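You operate a simulated robot arm through the tools that you are given. There is no shell and no other tool.

You are at the controls of a simulated two-armed robot. One attempt, no reset.

JOB
Test the battery box's newest pack in the holder and keep the reading.
Fine: meter on V, TEST lit, box shut again, the pack stays in the holder; press HOLD once, last.

It is judged by the outcome, as a careful person would: the job done as asked, and still so three seconds after it is handed in. It fails if anything else is knocked over, pushed out of place, dropped, spilled or broken.

ROBOT AND FRAMES
Two 7-joint arms with two-finger parallel grippers on one trunk that stands fixed in place. Base frame: the origin is at the foot of the trunk, x ahead of it, y to its left, z up; the work surface is at about z = 0.73. Readings come in m, degrees, newtons and seconds.
The left shoulder is at [0.071, 0.156, 1.055], the right one opposite. Payload 3.91 kg a hand.
The tool frame of a hand sits at the grasp point between the pads (the TCP): z along the fingers, y along the line on which they close. The tips reach 0.03 m beyond it. The gripper opens to 0.11 m. The fingers are 0.02 m wide and 0.01 m thick; the gripper's body (0.048 by 0.112 m) begins 0.055 m behind the TCP.
Orientation is told as [roll, pitch, yaw] about the base's x, y, z axes, in that order, counted from this pose: with the fingers straight down and closing along the base's y, the tool's x points along the base's -x, its y along +y and its z along -z.

CONTROLS
- The arms move only by the tool servo_tool. It takes "left_moves", "right_moves" or both (then of equal length, played together; a hand with none holds still); each is one flat list of numbers, 7 for each row, row after row: the turn, a rotation vector about the base's x, y, z in units of 60 degrees (1.0 is 60 degrees), then the shift along the base's x, y, z in units of 100 mm (1.0 is 100 mm), then the gripper command, from -1 (shut) to 1 (fully open), values between in proportion. In form: [rx, ry, rz, x, y, z, gripper, rx, ry, rz, x, y, z, gripper, ...]. A call has 1 to 20 rows; each row is the pose to reach, as a shift and turn from the pose commanded when the call began. A call with a number of a shift or a turn outside -1 to 1 is refused whole. Rows are played at 5 a second. More than 0.05 m and 8.6 degrees between two rows, or a gripper value outside its range, and nothing of the call is played. Where a pose cannot be reached the arm comes as near as it can. A force on the tool above 40 N (or 10 N above the force at the start of the call, whichever is more), or a blocked arm, ends the call early, and 0.2 s more pass. The fingers move at their own pace (about 0.108 m/s each) and stop on an object; they squeeze with about 35 N. The grip force told is the motor's: it shows also when the fingers shut on nothing. Time passes only in rows, and 0.2 s behind the last, so rows that repeat a pose let the fingers close. It gives the time, the measured TCP pose, the force on the tool (base axes), the opening and the grip force at its end, in the units of the frame above (readings bear some noise), with the torque about the TCP (base axes, N m) and any sound that the robot's microphone picked up.
- Cameras (640 x 400 px; columns grow to the right, rows downward): "scene" is now at [0.1332, 0.0446, 1.3085]; the picture's right is [0.46, -0.89, 0.00], its down [-0.28, -0.14, -0.95] and it looks along [0.84, 0.44, -0.31] (base axes); focal length 324 px, centre (320, 200). "left" rides on the left gripper at [0.072, -0.017, -0.104] in its tool frame; the picture's right is [0.23, 0.97, 0.00], its down [-0.76, 0.18, -0.62] and it looks along [-0.61, 0.14, 0.78] (tool axes); focal length 222 px, centre (320, 200). "right" rides on the right gripper at [0.072, 0.017, -0.103] in its tool frame; the picture's right is [-0.23, 0.97, 0.00], its down [-0.76, -0.18, -0.62] and it looks along [-0.61, -0.14, 0.78] (tool axes); focal length 222 px, centre (320, 200). There is no depth. A picture from a camera that has moved, and an enlarged one, comes with that camera's place and axes in the base frame and with its lens.
- camera(camera): a new picture of that camera. It takes no simulated time.
- raise_lower(by): slides the trunk up (or, below 0, down) by that many m; the arms and the scene camera ride with it, the base frame stays. It gives what a move gives, with no picture.
- head_to(pan, tilt): turns the head with the scene camera to pan (to the left, within 86 degrees either way) and tilt (down, from -29 to 69), counted from straight ahead of the robot. It gives what a move gives.
- close_up(camera, box): a new picture of the part [left, top, right, bottom] of that camera's present view, enlarged. It takes no simulated time.
- close_job(): hands the job in; it is judged then, once.

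Places have to be worked out from the pictures, the camera data and where the tool is seen. Open the grippers and draw the arms clear of the work before you hand the job in, unless the task says otherwise.

The tools are called as name(argument=value, ...) on one line, values as JSON. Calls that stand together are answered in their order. servo_tool: Moves the arms, as the interface text tells. Its arguments: {"type":"object","properties":{"left_moves":{"type":"array"},"right_moves":{"type":"array"}},"required":[]} The other tools are called the same way: raise_lower (by) slides the trunk up or down; head_to (pan, tilt) turns the head that bears the scene camera; camera (camera) takes a picture; close_up (camera, box) takes an enlarged picture of a part of a camera's view; close_job () hands the job in.

At the start:

```text
time: 0.0
left_eef_pos: [0.56, 0.6692, 1.0618]
left_ee_rot: [-0.1, 0.1, 0.0]
left_ft_force: [-0.5, 0.8, 0.5]
left_ft_torque: [0.01, 0.01, -0.01]
left_grip_width: 0.1101
left_grip_force: 0.0
right_eef_pos: [0.9213, 0.028, 1.1303]
right_ee_rot: [-0.1, -0.1, -0.1]
right_ft_force: [0.3, -1.3, -0.3]
right_ft_torque: [-0.02, 0.02, -0.01]
right_grip_width: 0.1099
right_grip_force: 0.0
trunk travel left (down, up): [-0.5, 0.44]
head pan, tilt: [27.4, 18.2]
```

scene: 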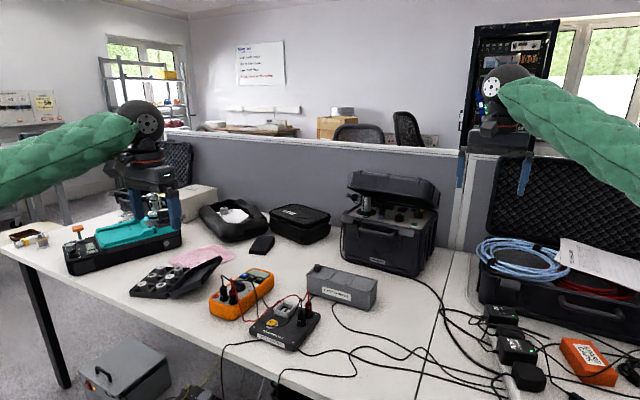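
right: 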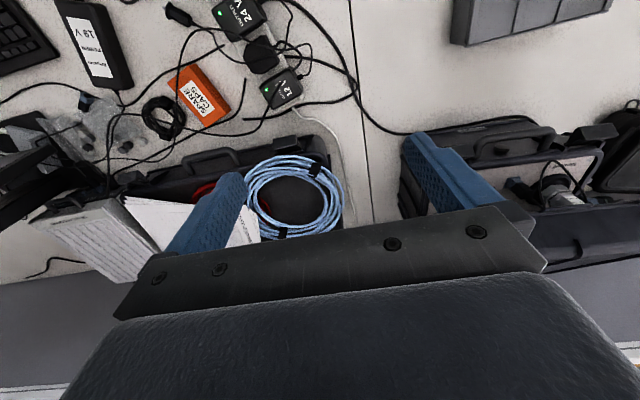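
left: 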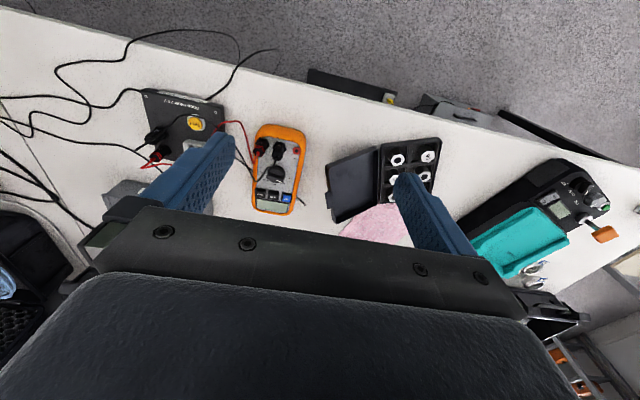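

I'll begin by looking closer at the meter, the holder and the boxes in the scene picture.

close_up(camera="scene", box=[200, 240, 390, 360])

close_up(camera="scene", box=[50, 180, 240, 300])

close_up(camera="left", box=[120, 80, 320, 220])

close_up(camera="left", box=[310, 110, 470, 230])

```text
3.33 times, centred on (295, 300) of scene
camera zoom: at [0.1332, 0.0446, 1.3085], right [0.46, -0.89, 0.0], down [-0.28, -0.14, -0.95], along [0.84, 0.44, -0.31], focal length 1082 px, centre (403, -133)
```

zoom: 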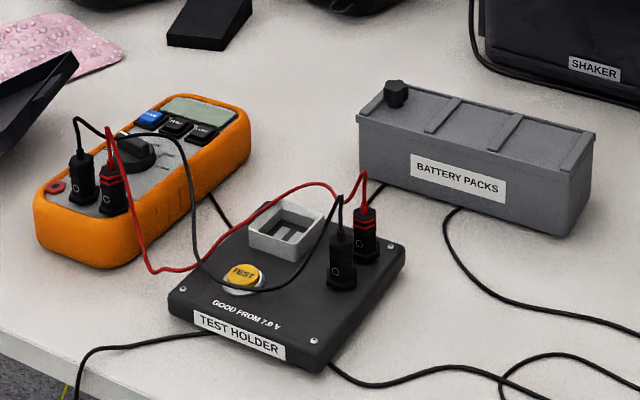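

```text
3.33 times, centred on (145, 240) of scene
camera zoom: at [0.1332, 0.0446, 1.3085], right [0.46, -0.89, 0.0], down [-0.28, -0.14, -0.95], along [0.84, 0.44, -0.31], focal length 1082 px, centre (903, 67)
```

zoom: 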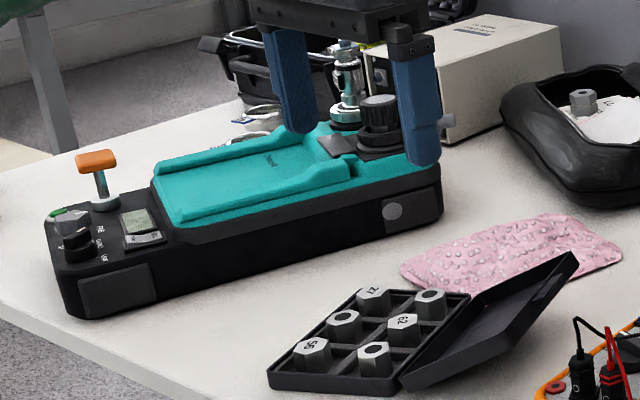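

```text
2.86 times, centred on (220, 150) of left
camera zoom: at [0.488, 0.6532, 1.1656], right [-0.23, 0.97, 0.0], down [0.76, 0.18, 0.62], along [0.61, 0.14, -0.78], focal length 635 px, centre (606, 343)
```

zoom: 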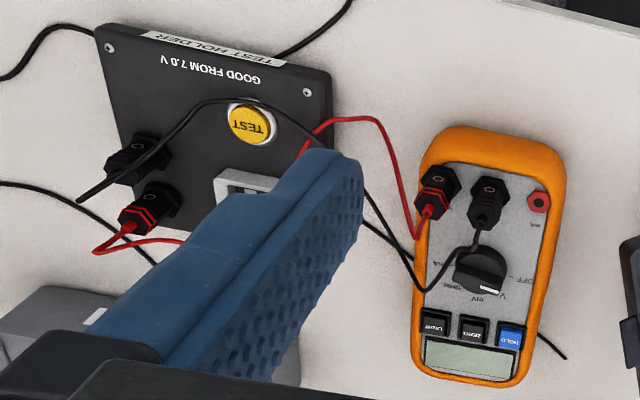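

```text
3.33 times, centred on (390, 170) of left
camera zoom: at [0.488, 0.6532, 1.1656], right [-0.23, 0.97, 0.0], down [0.76, 0.18, 0.62], along [0.61, 0.14, -0.78], focal length 740 px, centre (87, 300)
```

zoom: 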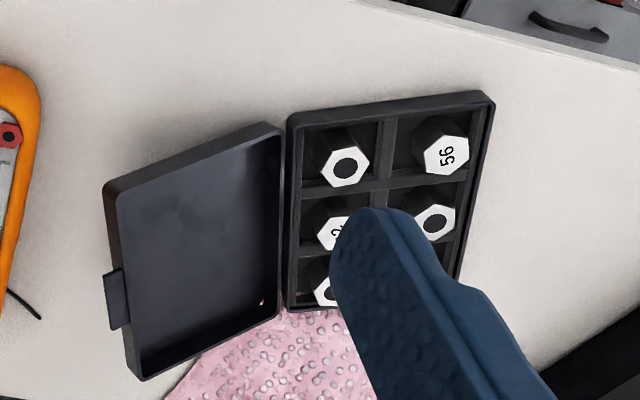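

The meter sits near (0.73, 0.60), the test holder near (0.69, 0.43) and the battery box near (0.88, 0.36). I'll zoom further onto each one.

close_up(camera="scene", box=[300, 255, 390, 315])

close_up(camera="scene", box=[205, 260, 285, 320])

close_up(camera="scene", box=[245, 290, 330, 355])

close_up(camera="left", box=[245, 120, 310, 220])

```text
6.67 times, centred on (345, 285) of scene
camera zoom: at [0.1332, 0.0446, 1.3085], right [0.46, -0.89, 0.0], down [-0.28, -0.14, -0.95], along [0.84, 0.44, -0.31], focal length 2163 px, centre (153, -367)
```

zoom: 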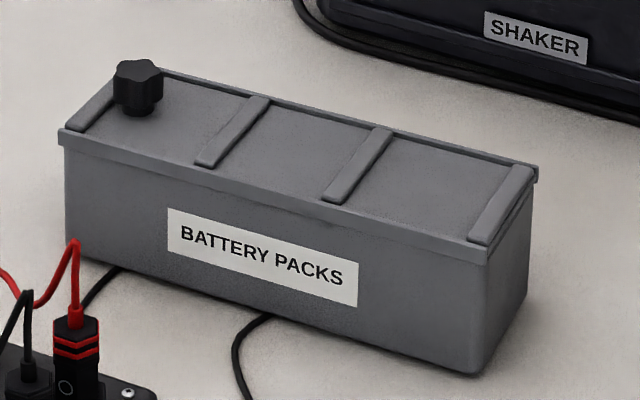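

```text
6.67 times, centred on (245, 290) of scene
camera zoom: at [0.1332, 0.0446, 1.3085], right [0.46, -0.89, 0.0], down [-0.28, -0.14, -0.95], along [0.84, 0.44, -0.31], focal length 2163 px, centre (820, -400)
```

zoom: 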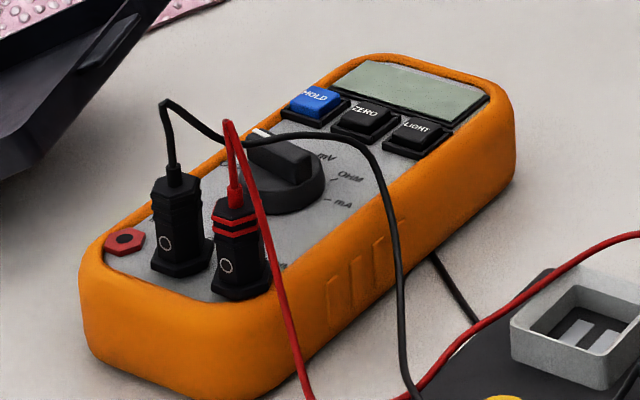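

```text
6.15 times, centred on (288, 322) of scene
camera zoom: at [0.1332, 0.0446, 1.3085], right [0.46, -0.89, 0.0], down [-0.28, -0.14, -0.95], along [0.84, 0.44, -0.31], focal length 1996 px, centre (520, -554)
```

zoom: 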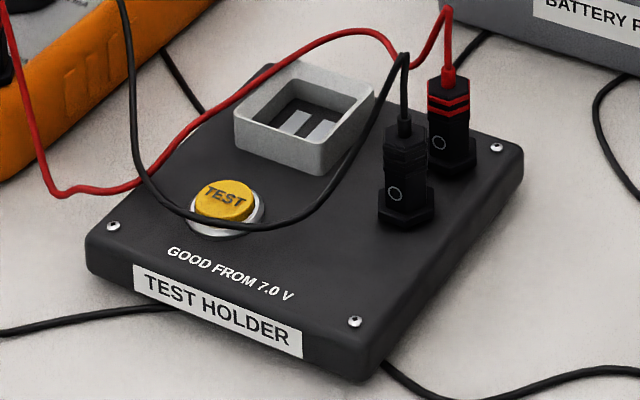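

```text
4.00 times, centred on (278, 170) of left
camera zoom: at [0.488, 0.6532, 1.1656], right [-0.23, 0.97, 0.0], down [0.76, 0.18, 0.62], along [0.61, 0.14, -0.78], focal length 888 px, centre (490, 320)
```

zoom: 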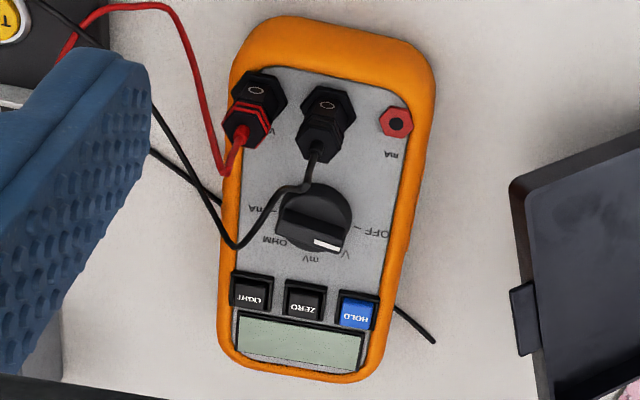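

The dial seems to point at or near OFF, and the display is blank. I'll bring the left hand's camera closer over the meter to look at the dial and the wires from above.

servo_tool(left_moves=[0, 0, 0, 0.08, -0.33, -0.25, 1, 0, 0, 0, 0.16, -0.66, -0.5, 1, 0, 0, 0, 0.24, -1.0, -0.75, 1, 0, 0, 0, 0.24, -1.0, -0.75, 1])

camera(camera="left")

```text
time: 1.0
left_eef_pos: [0.5843, 0.5692, 0.9855]
left_ee_rot: [-0.1, 0.0, -0.1]
left_ft_force: [-0.6, -0.2, -0.3]
left_ft_torque: [0.0, 0.0, 0.01]
left_grip_width: 0.11
left_grip_force: 0.2
right_eef_pos: [0.9218, 0.0297, 1.1303]
right_ee_rot: [-0.1, 0.1, 0.0]
right_ft_force: [0.3, -0.3, 0.1]
right_ft_torque: [-0.01, -0.02, 0.03]
right_grip_width: 0.1101
right_grip_force: 0.1
trunk travel left (down, up): [-0.5, 0.44]
head pan, tilt: [27.4, 18.2]
```

```text
taken
camera left: at [0.5117, 0.5531, 1.0897], right [-0.23, 0.97, 0.0], down [0.76, 0.18, 0.62], along [0.61, 0.14, -0.78], focal length 222 px, centre (320, 200)
```

left: 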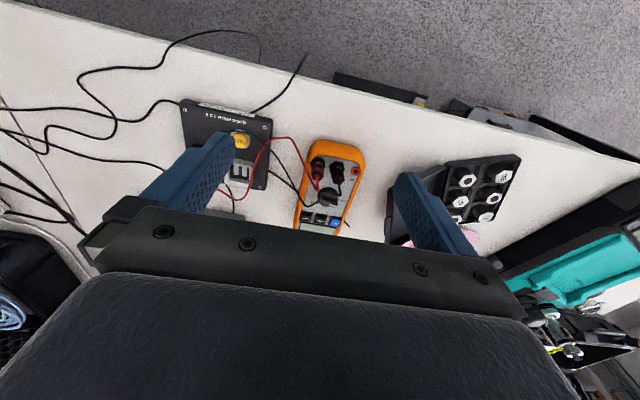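

close_up(camera="left", box=[285, 135, 375, 240])

close_up(camera="left", box=[170, 90, 310, 220])

```text
3.81 times, centred on (330, 188) of left
camera zoom: at [0.5117, 0.5531, 1.0897], right [-0.23, 0.97, 0.0], down [0.76, 0.18, 0.62], along [0.61, 0.14, -0.78], focal length 846 px, centre (282, 248)
```

zoom: 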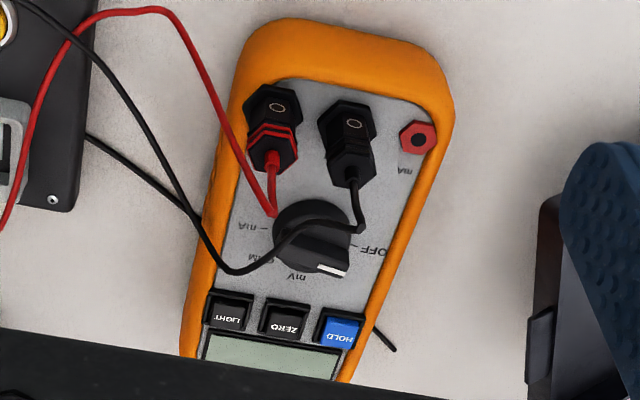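

```text
3.08 times, centred on (240, 155) of left
camera zoom: at [0.5117, 0.5531, 1.0897], right [-0.23, 0.97, 0.0], down [0.76, 0.18, 0.62], along [0.61, 0.14, -0.78], focal length 684 px, centre (566, 338)
```

zoom: 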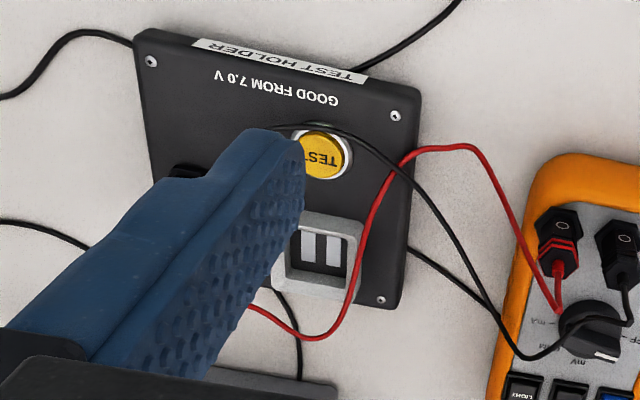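

I want a straight-down view of the meter dial, so I'll tilt the left hand about 38° while moving it over the meter, staying high.

servo_tool(left_moves=[0, 0.126, 0, 0.2, 0.06, 0, 1, 0, 0.252, 0, 0.4, 0.12, 0, 1, 0, 0.378, 0, 0.6, 0.18, 0, 1, 0, 0.504, 0, 0.8, 0.24, 0, 1, 0, 0.63, 0, 1.0, 0.3, 0, 1, 0, 0.63, 0, 1.0, 0.3, 0, 1])

camera(camera="left")

```text
time: 2.4
left_eef_pos: [0.6827, 0.5983, 0.988]
left_ee_rot: [-0.1, 37.9, 0.0]
left_ft_force: [0.8, 0.4, -0.1]
left_ft_torque: [0.02, -0.05, -0.01]
left_grip_width: 0.11
left_grip_force: 0.1
right_eef_pos: [0.921, 0.0287, 1.1305]
right_ee_rot: [0.0, 0.0, 0.0]
right_ft_force: [0.2, -0.1, 0.4]
right_ft_torque: [0.01, -0.02, 0.0]
right_grip_width: 0.1099
right_grip_force: 0.1
trunk travel left (down, up): [-0.5, 0.44]
head pan, tilt: [27.4, 18.2]
```

```text
taken
camera left: at [0.6899, 0.5829, 1.1137], right [-0.18, 0.97, 0.14], down [0.98, 0.18, 0.03], along [0.0, 0.14, -0.99], focal length 222 px, centre (320, 200)
```

left: 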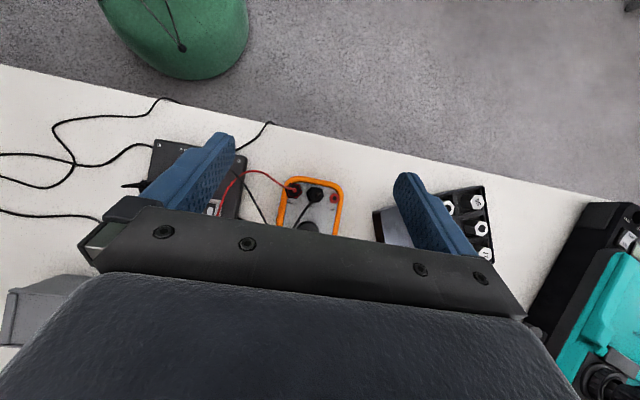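

servo_tool(left_moves=[0, 0, 0, 0.4, -0.05, 0, 1, 0, 0, 0, 0.85, -0.1, 0, 1, 0, 0, 0, 0.85, -0.1, 0, 1])

camera(camera="left")

close_up(camera="left", box=[270, 115, 360, 205])

close_up(camera="left", box=[130, 100, 290, 200])

```text
time: 3.2
left_eef_pos: [0.7687, 0.5887, 0.9882]
left_ee_rot: [-0.1, 37.8, -0.2]
left_ft_force: [-0.2, -0.4, 0.3]
left_ft_torque: [0.0, -0.02, -0.01]
left_grip_width: 0.11
left_grip_force: 0.1
right_eef_pos: [0.9212, 0.0282, 1.1313]
right_ee_rot: [0.1, 0.0, 0.0]
right_ft_force: [-0.4, -0.7, 0.3]
right_ft_torque: [0.01, -0.03, 0.0]
right_grip_width: 0.11
right_grip_force: 0.1
trunk travel left (down, up): [-0.5, 0.44]
head pan, tilt: [27.4, 18.2]
```

```text
taken
camera left: at [0.7757, 0.5731, 1.1135], right [-0.18, 0.97, 0.14], down [0.98, 0.18, 0.03], along [0.0, 0.14, -0.99], focal length 222 px, centre (320, 200)
```

left: 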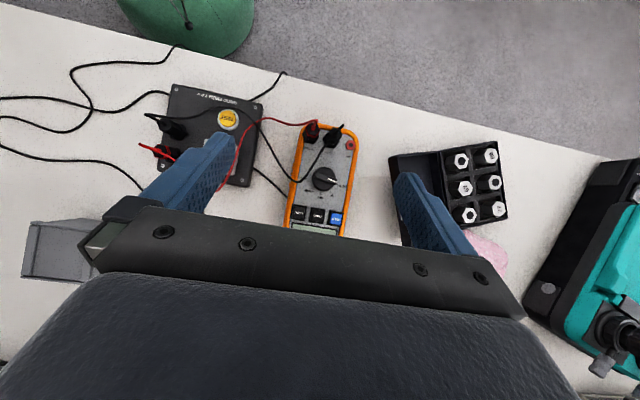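

```text
4.44 times, centred on (315, 160) of left
camera zoom: at [0.7757, 0.5731, 1.1135], right [-0.18, 0.97, 0.14], down [0.98, 0.18, 0.03], along [0.0, 0.14, -0.99], focal length 987 px, centre (342, 378)
```

zoom: 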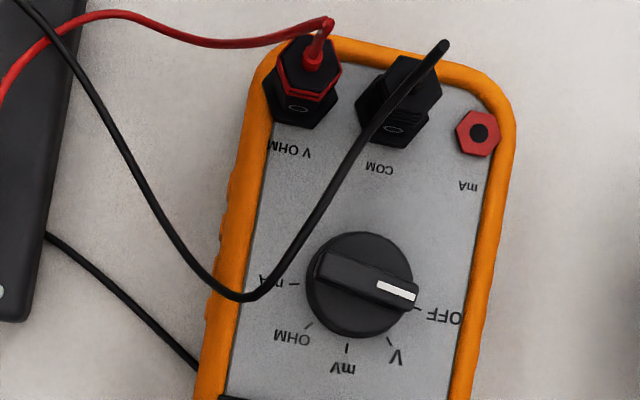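

```text
4.00 times, centred on (210, 150) of left
camera zoom: at [0.7757, 0.5731, 1.1135], right [-0.18, 0.97, 0.14], down [0.98, 0.18, 0.03], along [0.0, 0.14, -0.99], focal length 888 px, centre (760, 400)
```

zoom: 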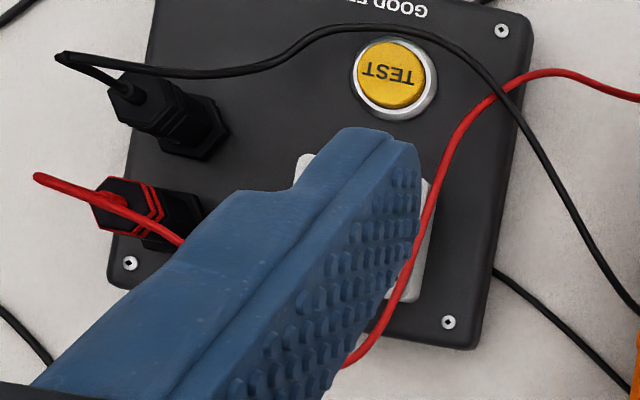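

The dial is on OFF, and V is the next position, about 40° clockwise. Next I'll level the hand and swing its camera over towards the battery box.

servo_tool(left_moves=[0, -0.126, 0, -0.2, -0.2, 0.14, 1, 0, -0.252, 0, -0.4, -0.4, 0.28, 1, 0, -0.378, 0, -0.6, -0.6, 0.42, 1, 0, -0.504, 0, -0.8, -0.8, 0.56, 1, 0, -0.63, 0, -1, -1, 0.7, 1])

servo_tool(left_moves=[0, 0, 0, 0, -0.4, 0, 1, 0, 0, 0, 0, -0.8, 0, 1, 0, 0, 0, 0, -1.0, 0, 1])

servo_tool(left_moves=[0, 0, 0, 0, -0.4, 0, 1, 0, 0, 0, 0, -0.8, 0, 1, 0, 0, 0, 0, -0.8, 0, 1])

camera(camera="left")

```text
time: 4.4
left_eef_pos: [0.6688, 0.4893, 1.0587]
left_ee_rot: [0.0, -0.2, -0.1]
left_ft_force: [-0.7, 0.8, 0.0]
left_ft_torque: [-0.01, 0.0, -0.02]
left_grip_width: 0.1104
left_grip_force: 0.2
right_eef_pos: [0.9205, 0.0281, 1.1316]
right_ee_rot: [-0.2, -0.1, 0.1]
right_ft_force: [0.2, -0.4, -0.5]
right_ft_torque: [0.04, -0.02, -0.03]
right_grip_width: 0.1099
right_grip_force: 0.1
trunk travel left (down, up): [-0.5, 0.44]
head pan, tilt: [27.4, 18.2]
```

```text
time: 5.2
left_eef_pos: [0.6702, 0.3895, 1.057]
left_ee_rot: [0.0, 0.1, 0.0]
left_ft_force: [0.8, -0.5, -0.2]
left_ft_torque: [0.03, 0.0, 0.01]
left_grip_width: 0.1101
left_grip_force: 0.1
right_eef_pos: [0.9219, 0.0277, 1.1308]
right_ee_rot: [0.0, 0.0, 0.0]
right_ft_force: [0.8, 0.0, -0.1]
right_ft_torque: [0.03, 0.02, 0.01]
right_grip_width: 0.11
right_grip_force: 0.1
trunk travel left (down, up): [-0.5, 0.44]
head pan, tilt: [27.4, 18.2]
```

```text
time: 6.0
left_eef_pos: [0.6695, 0.3094, 1.0568]
left_ee_rot: [-0.1, 0.0, 0.0]
left_ft_force: [-0.1, 0.0, 0.3]
left_ft_torque: [0.02, 0.0, 0.0]
left_grip_width: 0.1101
left_grip_force: 0.0
right_eef_pos: [0.9226, 0.0293, 1.1309]
right_ee_rot: [0.1, 0.0, 0.1]
right_ft_force: [-0.3, -0.1, 0.7]
right_ft_torque: [-0.03, -0.04, 0.0]
right_grip_width: 0.1101
right_grip_force: 0.0
trunk travel left (down, up): [-0.5, 0.44]
head pan, tilt: [27.4, 18.2]
```

```text
taken
camera left: at [0.5971, 0.294, 1.1593], right [-0.23, 0.97, 0.0], down [0.76, 0.18, 0.62], along [0.61, 0.14, -0.78], focal length 222 px, centre (320, 200)
```

left: 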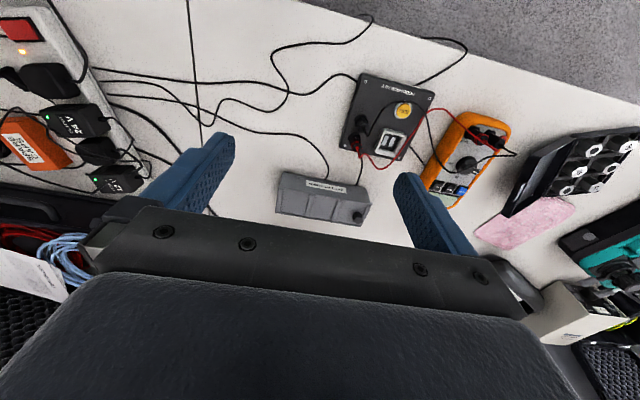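

close_up(camera="left", box=[265, 160, 385, 235])

close_up(camera="left", box=[335, 70, 445, 170])

close_up(camera="scene", box=[245, 250, 395, 350])

```text
5.33 times, centred on (325, 198) of left
camera zoom: at [0.5971, 0.294, 1.1593], right [-0.23, 0.97, 0.0], down [0.76, 0.18, 0.62], along [0.61, 0.14, -0.78], focal length 1185 px, centre (293, 213)
```

zoom: 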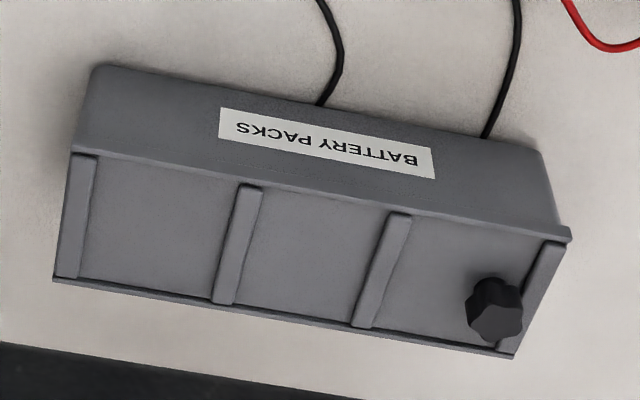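

```text
4.00 times, centred on (390, 120) of left
camera zoom: at [0.5971, 0.294, 1.1593], right [-0.23, 0.97, 0.0], down [0.76, 0.18, 0.62], along [0.61, 0.14, -0.78], focal length 888 px, centre (40, 520)
```

zoom: 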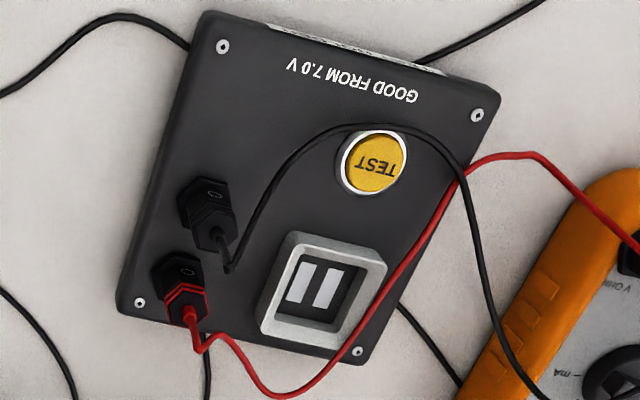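

```text
4.00 times, centred on (320, 300) of scene
camera zoom: at [0.1332, 0.0452, 1.3085], right [0.46, -0.89, 0.0], down [-0.28, -0.14, -0.95], along [0.84, 0.44, -0.31], focal length 1298 px, centre (320, -200)
```

zoom: 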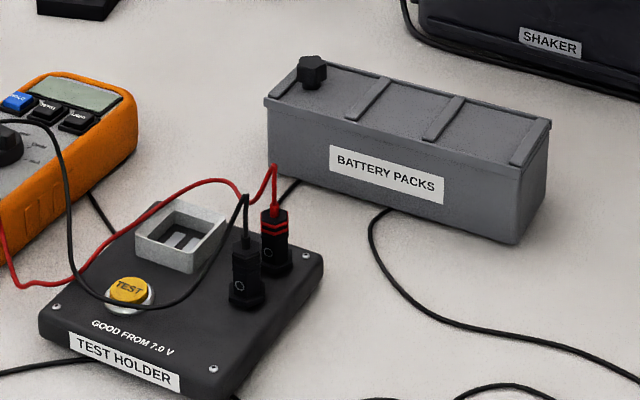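

Triangulating puts the knob on the box lid at about (0.890, 0.445) with its top at z≈0.821, and the lid at about z 0.80 covering x 0.865–0.933 and y 0.271–0.470. I'll bring the left hand above the knob and check whether it can reach.

servo_tool(left_moves=[0, 0, 0, 0.3, 0.2, -0.2, 0.5, 0, 0, 0, 0.65, 0.45, -0.4, 0.2, 0, 0, 0, 1.0, 0.7, -0.6, 0.1])

servo_tool(left_moves=[0, 0, 0, 0.3, 0.2, -0.2, 0.1, 0, 0, 0, 0.65, 0.45, -0.35, 0.1, 0, 0, 0, 1.0, 0.65, -0.5, 0.1, 0, 0, 0, 1.0, 0.65, -0.5, 0.1])

camera(camera="left")

camera(camera="scene")

```text
time: 6.8
left_eef_pos: [0.7703, 0.3804, 0.9957]
left_ee_rot: [-0.1, 0.1, -0.1]
left_ft_force: [0.2, 0.6, 0.1]
left_ft_torque: [-0.01, 0.0, -0.02]
left_grip_width: 0.0605
left_grip_force: 0.0
right_eef_pos: [0.9233, 0.0287, 1.1289]
right_ee_rot: [-0.1, 0.1, 0.0]
right_ft_force: [0.4, 0.1, -0.6]
right_ft_torque: [0.0, -0.01, 0.0]
right_grip_width: 0.1098
right_grip_force: 0.0
trunk travel left (down, up): [-0.5, 0.44]
head pan, tilt: [27.4, 18.2]
```

```text
time: 7.8
left_eef_pos: [0.869, 0.4439, 0.948]
left_ee_rot: [0.1, 0.0, 0.0]
left_ft_force: [-0.3, 0.2, 0.2]
left_ft_torque: [0.02, -0.01, 0.01]
left_grip_width: 0.0605
left_grip_force: 0.0
right_eef_pos: [0.9215, 0.029, 1.1306]
right_ee_rot: [0.0, 0.0, 0.0]
right_ft_force: [-0.2, -0.9, 0.9]
right_ft_torque: [-0.01, 0.01, 0.03]
right_grip_width: 0.1101
right_grip_force: 0.0
trunk travel left (down, up): [-0.5, 0.44]
head pan, tilt: [27.4, 18.2]
```

```text
taken
camera left: at [0.7967, 0.4279, 1.0513], right [-0.23, 0.97, 0.0], down [0.76, 0.18, 0.62], along [0.61, 0.14, -0.78], focal length 222 px, centre (320, 200)
```

left: 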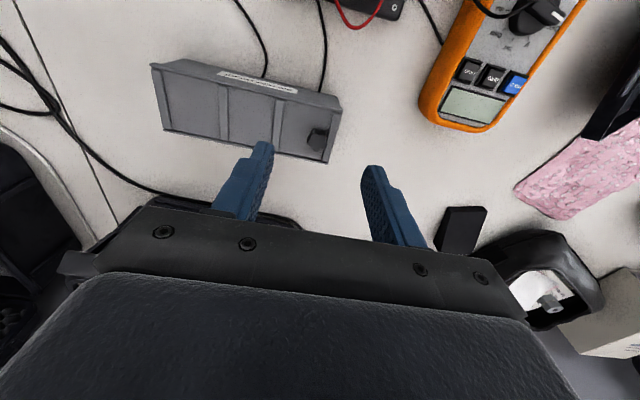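

```text
taken
camera scene: at [0.1322, 0.0443, 1.3087], right [0.46, -0.89, 0.0], down [-0.28, -0.14, -0.95], along [0.84, 0.44, -0.31], focal length 324 px, centre (320, 200)
```

scene: 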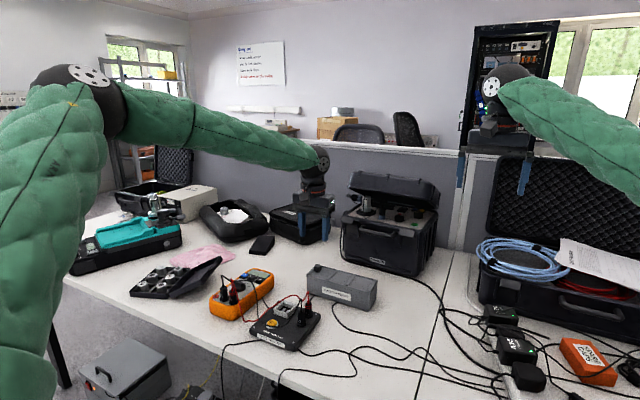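

The hand tracks well here. I'll line it up over the knob and lower it to just above.

servo_tool(left_moves=[0, 0, 0, 0.21, 0.02, -0.2, 0.1, 0, 0, 0, 0.21, 0.02, -0.5, 0.1, 0, 0, 0, 0.21, 0.02, -0.78, 0.1, 0, 0, 0, 0.21, 0.02, -0.78, 0.1])

camera(camera="left")

close_up(camera="scene", box=[270, 190, 390, 310])

```text
time: 8.8
left_eef_pos: [0.89, 0.4442, 0.8691]
left_ee_rot: [-0.1, 0.0, -0.1]
left_ft_force: [0.5, -0.1, 0.4]
left_ft_torque: [0.0, 0.0, 0.0]
left_grip_width: 0.0606
left_grip_force: 0.0
right_eef_pos: [0.9212, 0.0288, 1.1302]
right_ee_rot: [0.0, 0.1, -0.1]
right_ft_force: [-0.8, -0.4, 0.0]
right_ft_torque: [-0.01, -0.04, -0.03]
right_grip_width: 0.1099
right_grip_force: 0.1
trunk travel left (down, up): [-0.5, 0.44]
head pan, tilt: [27.4, 18.2]
```

```text
taken
camera left: at [0.8172, 0.4294, 0.9731], right [-0.23, 0.97, 0.0], down [0.76, 0.18, 0.62], along [0.61, 0.14, -0.78], focal length 222 px, centre (320, 200)
```

left: 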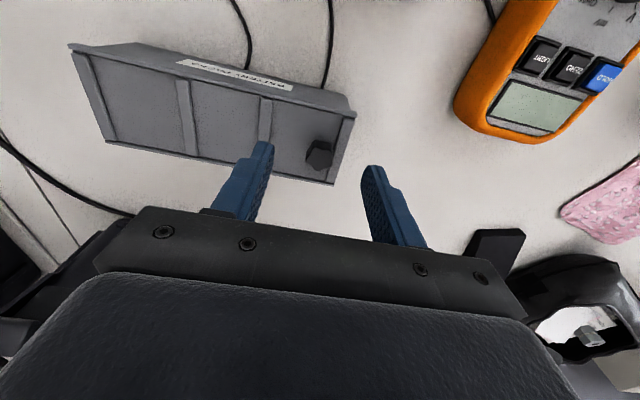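

```text
3.33 times, centred on (330, 250) of scene
camera zoom: at [0.1326, 0.0443, 1.3086], right [0.46, -0.89, 0.0], down [-0.28, -0.14, -0.95], along [0.84, 0.44, -0.31], focal length 1082 px, centre (287, 33)
```

zoom: 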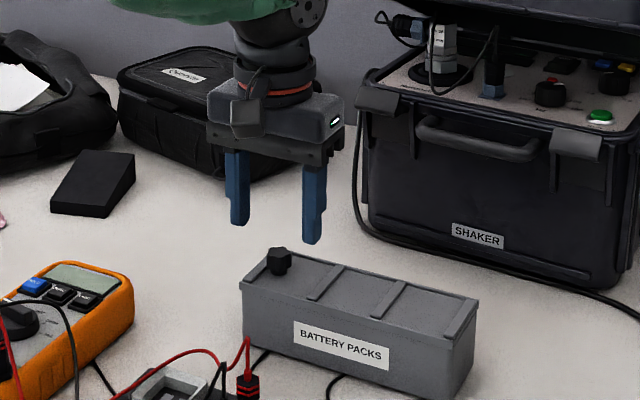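

The triangulated and measured positions agree. I'll lower the fingers around the knob and close them.

servo_tool(left_moves=[0, 0, 0, 0.02, 0.02, -0.17, 0.1, 0, 0, 0, 0.02, 0.02, -0.33, 0.1, 0, 0, 0, 0.02, 0.02, -0.33, -1, 0, 0, 0, 0.02, 0.02, -0.33, -1, 0, 0, 0, 0.02, 0.02, -0.33, -1])

close_up(camera="scene", box=[290, 230, 390, 310])

close_up(camera="left", box=[220, 100, 420, 240])

```text
time: 10.0
left_eef_pos: [0.8915, 0.4475, 0.8364]
left_ee_rot: [0.0, 0.0, 0.1]
left_ft_force: [1.8, -0.2, 0.2]
left_ft_torque: [0.21, -0.3, 0.01]
left_grip_width: 0.0218
left_grip_force: 35.0
right_eef_pos: [0.9224, 0.0275, 1.1294]
right_ee_rot: [0.0, 0.0, 0.0]
right_ft_force: [0.6, 0.4, -0.3]
right_ft_torque: [-0.05, -0.01, 0.03]
right_grip_width: 0.1099
right_grip_force: 0.1
trunk travel left (down, up): [-0.5, 0.44]
head pan, tilt: [27.4, 18.2]
```

```text
5.00 times, centred on (340, 270) of scene
camera zoom: at [0.1337, 0.0446, 1.3084], right [0.46, -0.89, 0.0], down [-0.28, -0.14, -0.95], along [0.84, 0.44, -0.31], focal length 1622 px, centre (220, -150)
```

zoom: 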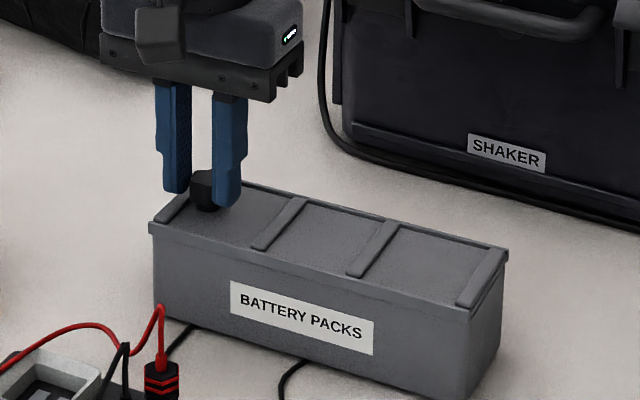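

```text
2.86 times, centred on (320, 170) of left
camera zoom: at [0.8201, 0.4318, 0.9388], right [-0.23, 0.97, 0.0], down [0.76, 0.18, 0.62], along [0.61, 0.14, -0.78], focal length 635 px, centre (320, 286)
```

zoom: 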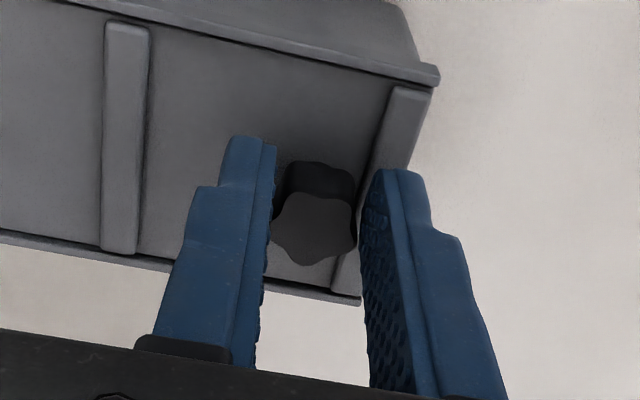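

The knob is held, 22 mm wide. I'll test gently how the lid opens, starting with a 4 mm lift.

servo_tool(left_moves=[0, 0, 0, 0, 0, 0.02, -1, 0, 0, 0, 0, 0, 0.04, -1, 0, 0, 0, 0, 0, 0.04, -1])

close_up(camera="scene", box=[290, 230, 390, 310])

```text
time: 10.8
left_eef_pos: [0.8919, 0.4475, 0.8402]
left_ee_rot: [0.1, 0.0, 0.1]
left_ft_force: [-0.8, -0.4, -6.5]
left_ft_torque: [0.31, 0.07, -0.15]
left_grip_width: 0.0222
left_grip_force: 34.9
right_eef_pos: [0.9231, 0.0282, 1.131]
right_ee_rot: [0.0, 0.1, 0.0]
right_ft_force: [0.0, -0.1, 0.0]
right_ft_torque: [0.01, -0.02, 0.0]
right_grip_width: 0.1102
right_grip_force: 0.0
trunk travel left (down, up): [-0.5, 0.44]
head pan, tilt: [27.4, 18.2]
```

```text
5.00 times, centred on (340, 270) of scene
camera zoom: at [0.134, 0.0447, 1.3084], right [0.46, -0.89, 0.0], down [-0.28, -0.14, -0.95], along [0.84, 0.44, -0.31], focal length 1622 px, centre (220, -150)
```

zoom: 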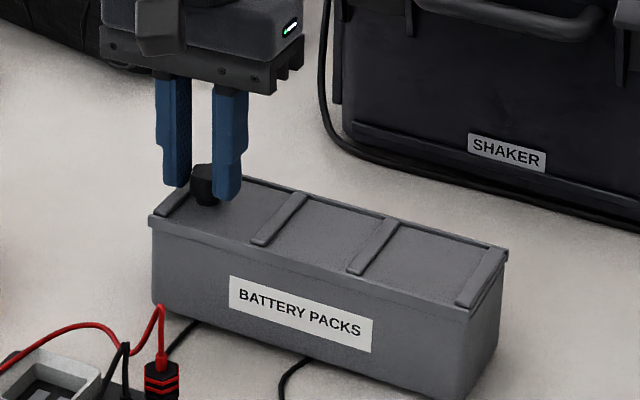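

The whole box end rises, so the lid does not lift. I'll set it back down and try sliding it a little along +y, towards the knob end.

servo_tool(left_moves=[0, 0, 0, 0, 0, -0.02, -1, 0, 0, 0, 0, 0, -0.04, -1, 0, 0, 0, 0, 0, -0.04, -1])

servo_tool(left_moves=[0, 0, 0, 0, 0.03, 0, -1, 0, 0, 0, 0, 0.06, 0, -1, 0, 0, 0, 0, 0.06, 0, -1])

close_up(camera="scene", box=[290, 230, 390, 310])

close_up(camera="left", box=[220, 100, 420, 240])

```text
time: 11.6
left_eef_pos: [0.8927, 0.4475, 0.8358]
left_ee_rot: [0.0, 0.0, 0.0]
left_ft_force: [0.5, 1.2, -2.5]
left_ft_torque: [0.23, 0.07, 0.04]
left_grip_width: 0.022
left_grip_force: 35.2
right_eef_pos: [0.9225, 0.0294, 1.1303]
right_ee_rot: [0.0, 0.1, 0.0]
right_ft_force: [-0.4, 0.1, -1.1]
right_ft_torque: [-0.01, 0.01, -0.05]
right_grip_width: 0.1101
right_grip_force: 0.2
trunk travel left (down, up): [-0.5, 0.44]
head pan, tilt: [27.4, 18.2]
```

```text
time: 12.4
left_eef_pos: [0.8922, 0.4548, 0.8363]
left_ee_rot: [0.0, 0.2, 0.0]
left_ft_force: [0.7, -2.7, -3.9]
left_ft_torque: [0.16, -0.11, -0.03]
left_grip_width: 0.022
left_grip_force: 35.1
right_eef_pos: [0.9213, 0.0294, 1.1291]
right_ee_rot: [-0.1, 0.1, 0.1]
right_ft_force: [-0.4, 0.3, -0.5]
right_ft_torque: [0.01, 0.0, 0.0]
right_grip_width: 0.11
right_grip_force: 0.0
trunk travel left (down, up): [-0.5, 0.44]
head pan, tilt: [27.4, 18.2]
```

```text
5.00 times, centred on (340, 270) of scene
camera zoom: at [0.1337, 0.0445, 1.3084], right [0.46, -0.89, 0.0], down [-0.28, -0.14, -0.95], along [0.84, 0.44, -0.31], focal length 1622 px, centre (220, -150)
```

zoom: 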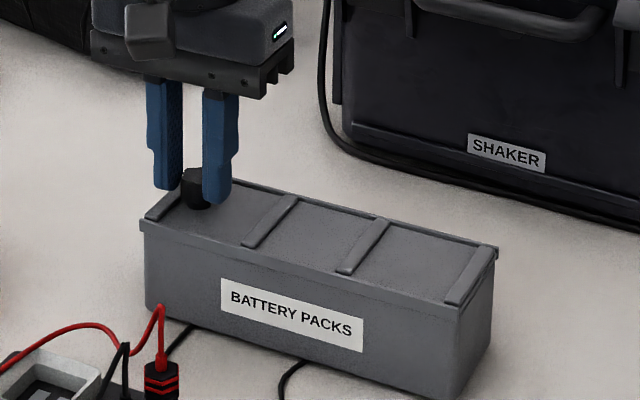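

```text
2.86 times, centred on (320, 170) of left
camera zoom: at [0.8201, 0.4379, 0.9394], right [-0.23, 0.97, 0.0], down [0.76, 0.18, 0.62], along [0.61, 0.14, -0.78], focal length 635 px, centre (320, 286)
```

zoom: 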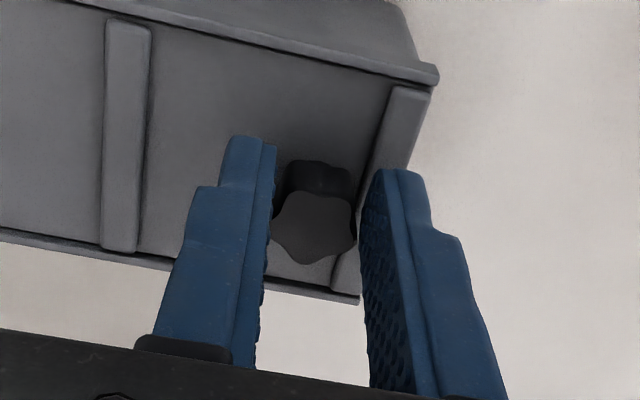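

The whole box slid with it, about 6 mm. I'll bring it back by the same amount and see whether the box or only the lid returns.

servo_tool(left_moves=[0, 0, 0, 0, -0.03, 0, -1, 0, 0, 0, 0, -0.07, 0, -1, 0, 0, 0, 0, -0.07, 0, -1])

close_up(camera="scene", box=[290, 230, 390, 310])

close_up(camera="left", box=[220, 100, 420, 240])

```text
time: 13.2
left_eef_pos: [0.8924, 0.4466, 0.8355]
left_ee_rot: [0.0, 0.0, 0.0]
left_ft_force: [-2.1, 0.8, -0.6]
left_ft_torque: [0.13, 0.21, 0.01]
left_grip_width: 0.022
left_grip_force: 34.5
right_eef_pos: [0.9228, 0.0285, 1.1303]
right_ee_rot: [0.0, 0.1, 0.0]
right_ft_force: [0.1, -0.4, -1.1]
right_ft_torque: [-0.02, 0.01, 0.05]
right_grip_width: 0.1102
right_grip_force: 0.0
trunk travel left (down, up): [-0.5, 0.44]
head pan, tilt: [27.4, 18.2]
```

```text
5.00 times, centred on (340, 270) of scene
camera zoom: at [0.1333, 0.0446, 1.3085], right [0.46, -0.89, 0.0], down [-0.28, -0.14, -0.95], along [0.84, 0.44, -0.31], focal length 1622 px, centre (220, -150)
```

zoom: 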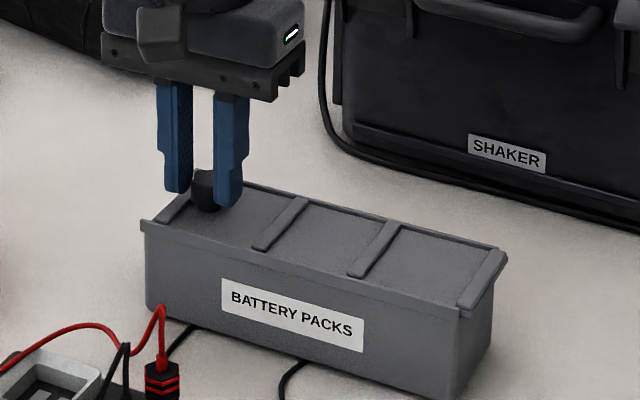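

```text
2.86 times, centred on (320, 170) of left
camera zoom: at [0.8202, 0.4311, 0.9394], right [-0.23, 0.97, 0.0], down [0.76, 0.18, 0.62], along [0.61, 0.14, -0.78], focal length 635 px, centre (320, 286)
```

zoom: 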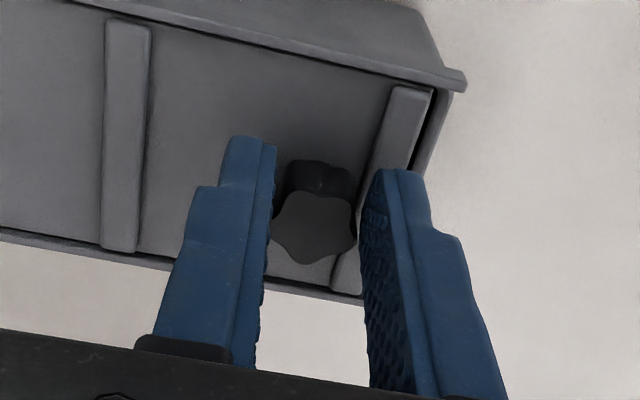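

The lid slides along −y, and a gap opened at the knob end while the box stayed put. I'll keep sliding it −y gently.

servo_tool(left_moves=[0, 0, 0, 0, -0.15, 0, -1, 0, 0, 0, 0, -0.3, 0, -1, 0, 0, 0, 0, -0.45, 0, -1, 0, 0, 0, 0, -0.6, 0, -1, 0, 0, 0, 0, -0.6, 0, -1])

close_up(camera="scene", box=[290, 230, 410, 320])

camera(camera="left")

```text
time: 14.4
left_eef_pos: [0.8912, 0.3883, 0.8371]
left_ee_rot: [-0.1, 0.0, 0.0]
left_ft_force: [-0.6, 0.1, 2.3]
left_ft_torque: [0.11, 0.02, -0.03]
left_grip_width: 0.0222
left_grip_force: 34.9
right_eef_pos: [0.9214, 0.027, 1.1298]
right_ee_rot: [0.0, 0.1, 0.0]
right_ft_force: [0.2, 1.1, 0.0]
right_ft_torque: [-0.04, 0.01, 0.0]
right_grip_width: 0.1101
right_grip_force: 0.1
trunk travel left (down, up): [-0.5, 0.44]
head pan, tilt: [27.4, 18.2]
```

```text
4.44 times, centred on (350, 275) of scene
camera zoom: at [0.1332, 0.0445, 1.3085], right [0.46, -0.89, 0.0], down [-0.28, -0.14, -0.95], along [0.84, 0.44, -0.31], focal length 1442 px, centre (187, -133)
```

zoom: 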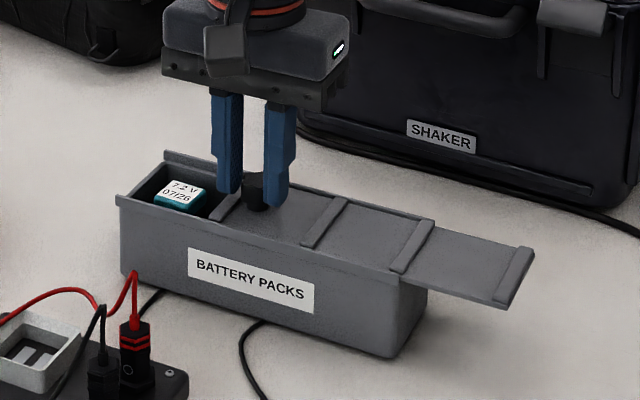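

```text
taken
camera left: at [0.82, 0.371, 0.9393], right [-0.23, 0.97, 0.0], down [0.76, 0.18, 0.62], along [0.61, 0.14, -0.78], focal length 222 px, centre (320, 200)
```

left: 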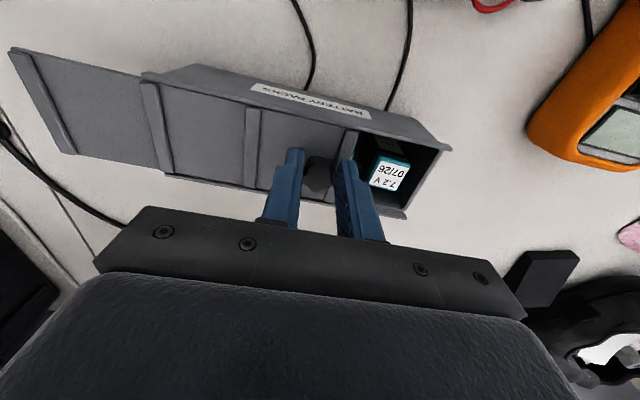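

The first pack is labelled 07/26. I'll slide further to uncover the others.

servo_tool(left_moves=[0, 0, 0, 0, -0.15, 0, -1, 0, 0, 0, 0, -0.3, 0, -1, 0, 0, 0, 0, -0.45, 0, -1, 0, 0, 0, 0, -0.6, 0, -1, 0, 0, 0, 0, -0.6, 0, -1])

close_up(camera="scene", box=[290, 230, 410, 320])

camera(camera="left")

```text
time: 15.6
left_eef_pos: [0.8933, 0.3267, 0.8376]
left_ee_rot: [-0.1, 0.0, 0.0]
left_ft_force: [1.1, -0.2, 1.2]
left_ft_torque: [0.04, -0.01, 0.07]
left_grip_width: 0.022
left_grip_force: 34.9
right_eef_pos: [0.9229, 0.0269, 1.1296]
right_ee_rot: [0.1, 0.0, 0.0]
right_ft_force: [-0.5, -0.3, -0.9]
right_ft_torque: [-0.02, -0.03, 0.01]
right_grip_width: 0.1099
right_grip_force: 0.0
trunk travel left (down, up): [-0.5, 0.44]
head pan, tilt: [27.4, 18.2]
```

```text
4.44 times, centred on (350, 275) of scene
camera zoom: at [0.1333, 0.0445, 1.3085], right [0.46, -0.89, 0.0], down [-0.28, -0.14, -0.95], along [0.84, 0.44, -0.31], focal length 1442 px, centre (187, -133)
```

zoom: 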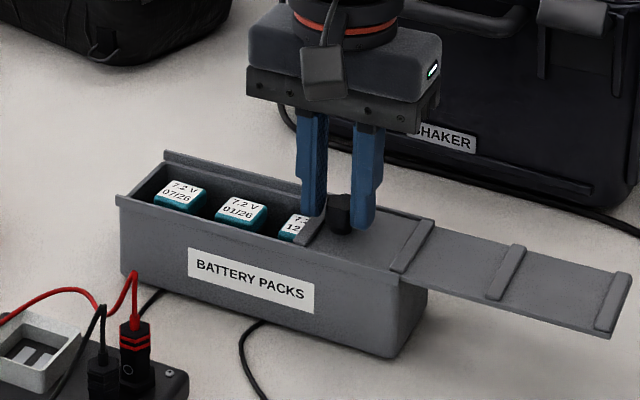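

```text
taken
camera left: at [0.8197, 0.311, 0.9393], right [-0.23, 0.97, 0.0], down [0.76, 0.18, 0.62], along [0.61, 0.14, -0.78], focal length 222 px, centre (320, 200)
```

left: 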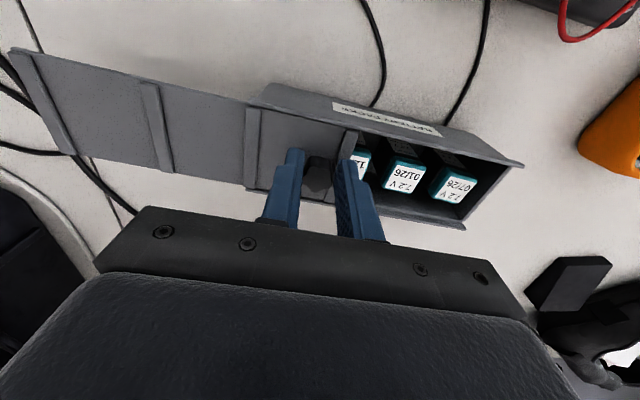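

servo_tool(left_moves=[0, 0, 0, 0, -0.1, 0, -1, 0, 0, 0, 0, -0.2, 0, -1, 0, 0, 0, 0, -0.3, 0, -1, 0, 0, 0, 0, -0.3, 0, -1])

close_up(camera="scene", box=[290, 230, 410, 320])

camera(camera="left")

```text
time: 16.6
left_eef_pos: [0.8916, 0.2967, 0.8362]
left_ee_rot: [-0.1, 0.0, 0.0]
left_ft_force: [-0.1, 1.3, 2.2]
left_ft_torque: [0.11, 0.0, 0.0]
left_grip_width: 0.0221
left_grip_force: 35.0
right_eef_pos: [0.921, 0.0277, 1.13]
right_ee_rot: [0.0, -0.1, 0.0]
right_ft_force: [-0.7, 0.3, -0.9]
right_ft_torque: [0.0, 0.0, 0.01]
right_grip_width: 0.1098
right_grip_force: 0.1
trunk travel left (down, up): [-0.5, 0.44]
head pan, tilt: [27.4, 18.2]
```

```text
4.44 times, centred on (350, 275) of scene
camera zoom: at [0.1331, 0.0444, 1.3085], right [0.46, -0.89, 0.0], down [-0.28, -0.14, -0.95], along [0.84, 0.44, -0.31], focal length 1442 px, centre (187, -133)
```

zoom: 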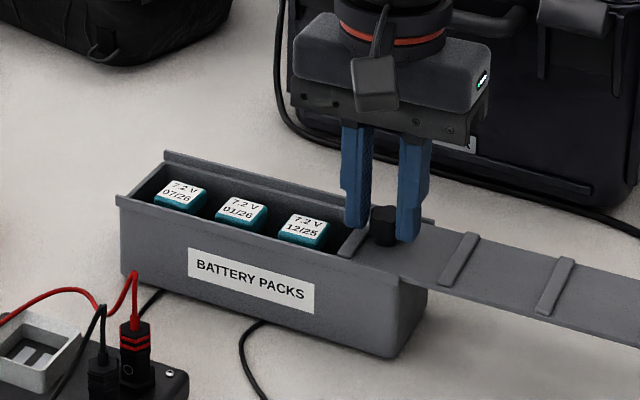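

```text
taken
camera left: at [0.8196, 0.281, 0.9393], right [-0.23, 0.97, 0.0], down [0.76, 0.18, 0.62], along [0.61, 0.14, -0.78], focal length 222 px, centre (320, 200)
```

left: 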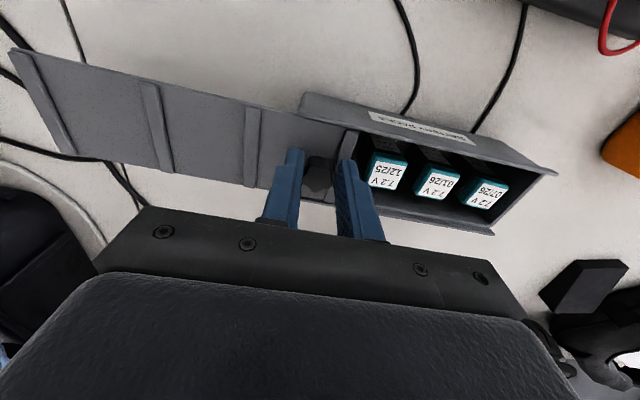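

Three packs are visible so far: 07/26, 01/26 and 12/25. The spacing leaves room for a fourth under the lid near y≈0.31, so I'll slide in small steps and watch the force.

servo_tool(left_moves=[0, 0, 0, 0, -0.05, 0, -1, 0, 0, 0, 0, -0.1, 0, -1, 0, 0, 0, 0, -0.15, 0, -1, 0, 0, 0, 0, -0.15, 0, -1])

close_up(camera="scene", box=[290, 230, 410, 320])

close_up(camera="left", box=[240, 80, 560, 240])

```text
time: 17.6
left_eef_pos: [0.8913, 0.2825, 0.8368]
left_ee_rot: [0.0, 0.0, 0.0]
left_ft_force: [-0.2, 1.2, 2.1]
left_ft_torque: [-0.14, 0.04, -0.04]
left_grip_width: 0.022
left_grip_force: 34.7
right_eef_pos: [0.9224, 0.0285, 1.1303]
right_ee_rot: [0.0, 0.0, 0.0]
right_ft_force: [-0.6, -0.3, 0.5]
right_ft_torque: [0.0, -0.01, 0.01]
right_grip_width: 0.1098
right_grip_force: 0.1
trunk travel left (down, up): [-0.5, 0.44]
head pan, tilt: [27.4, 18.2]
```

```text
4.44 times, centred on (350, 275) of scene
camera zoom: at [0.1333, 0.0444, 1.3085], right [0.46, -0.89, 0.0], down [-0.28, -0.14, -0.95], along [0.84, 0.44, -0.31], focal length 1442 px, centre (187, -133)
```

zoom: 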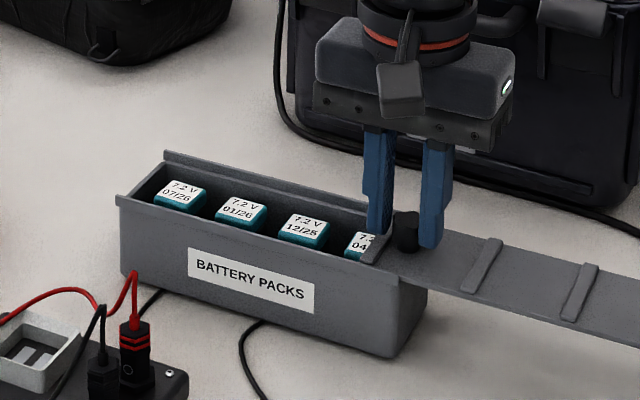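

```text
2.00 times, centred on (400, 160) of left
camera zoom: at [0.8196, 0.2661, 0.9393], right [-0.23, 0.97, 0.0], down [0.76, 0.18, 0.62], along [0.61, 0.14, -0.78], focal length 444 px, centre (160, 280)
```

zoom: 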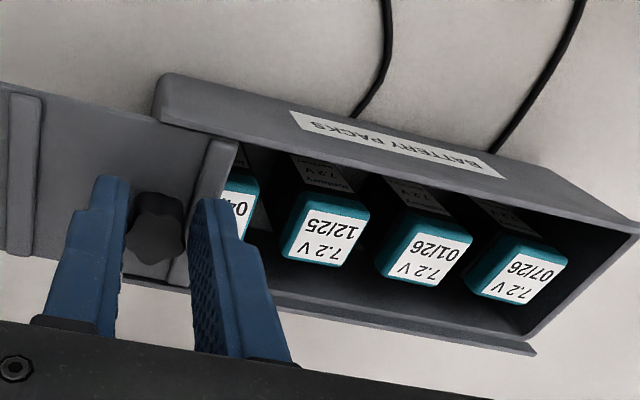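

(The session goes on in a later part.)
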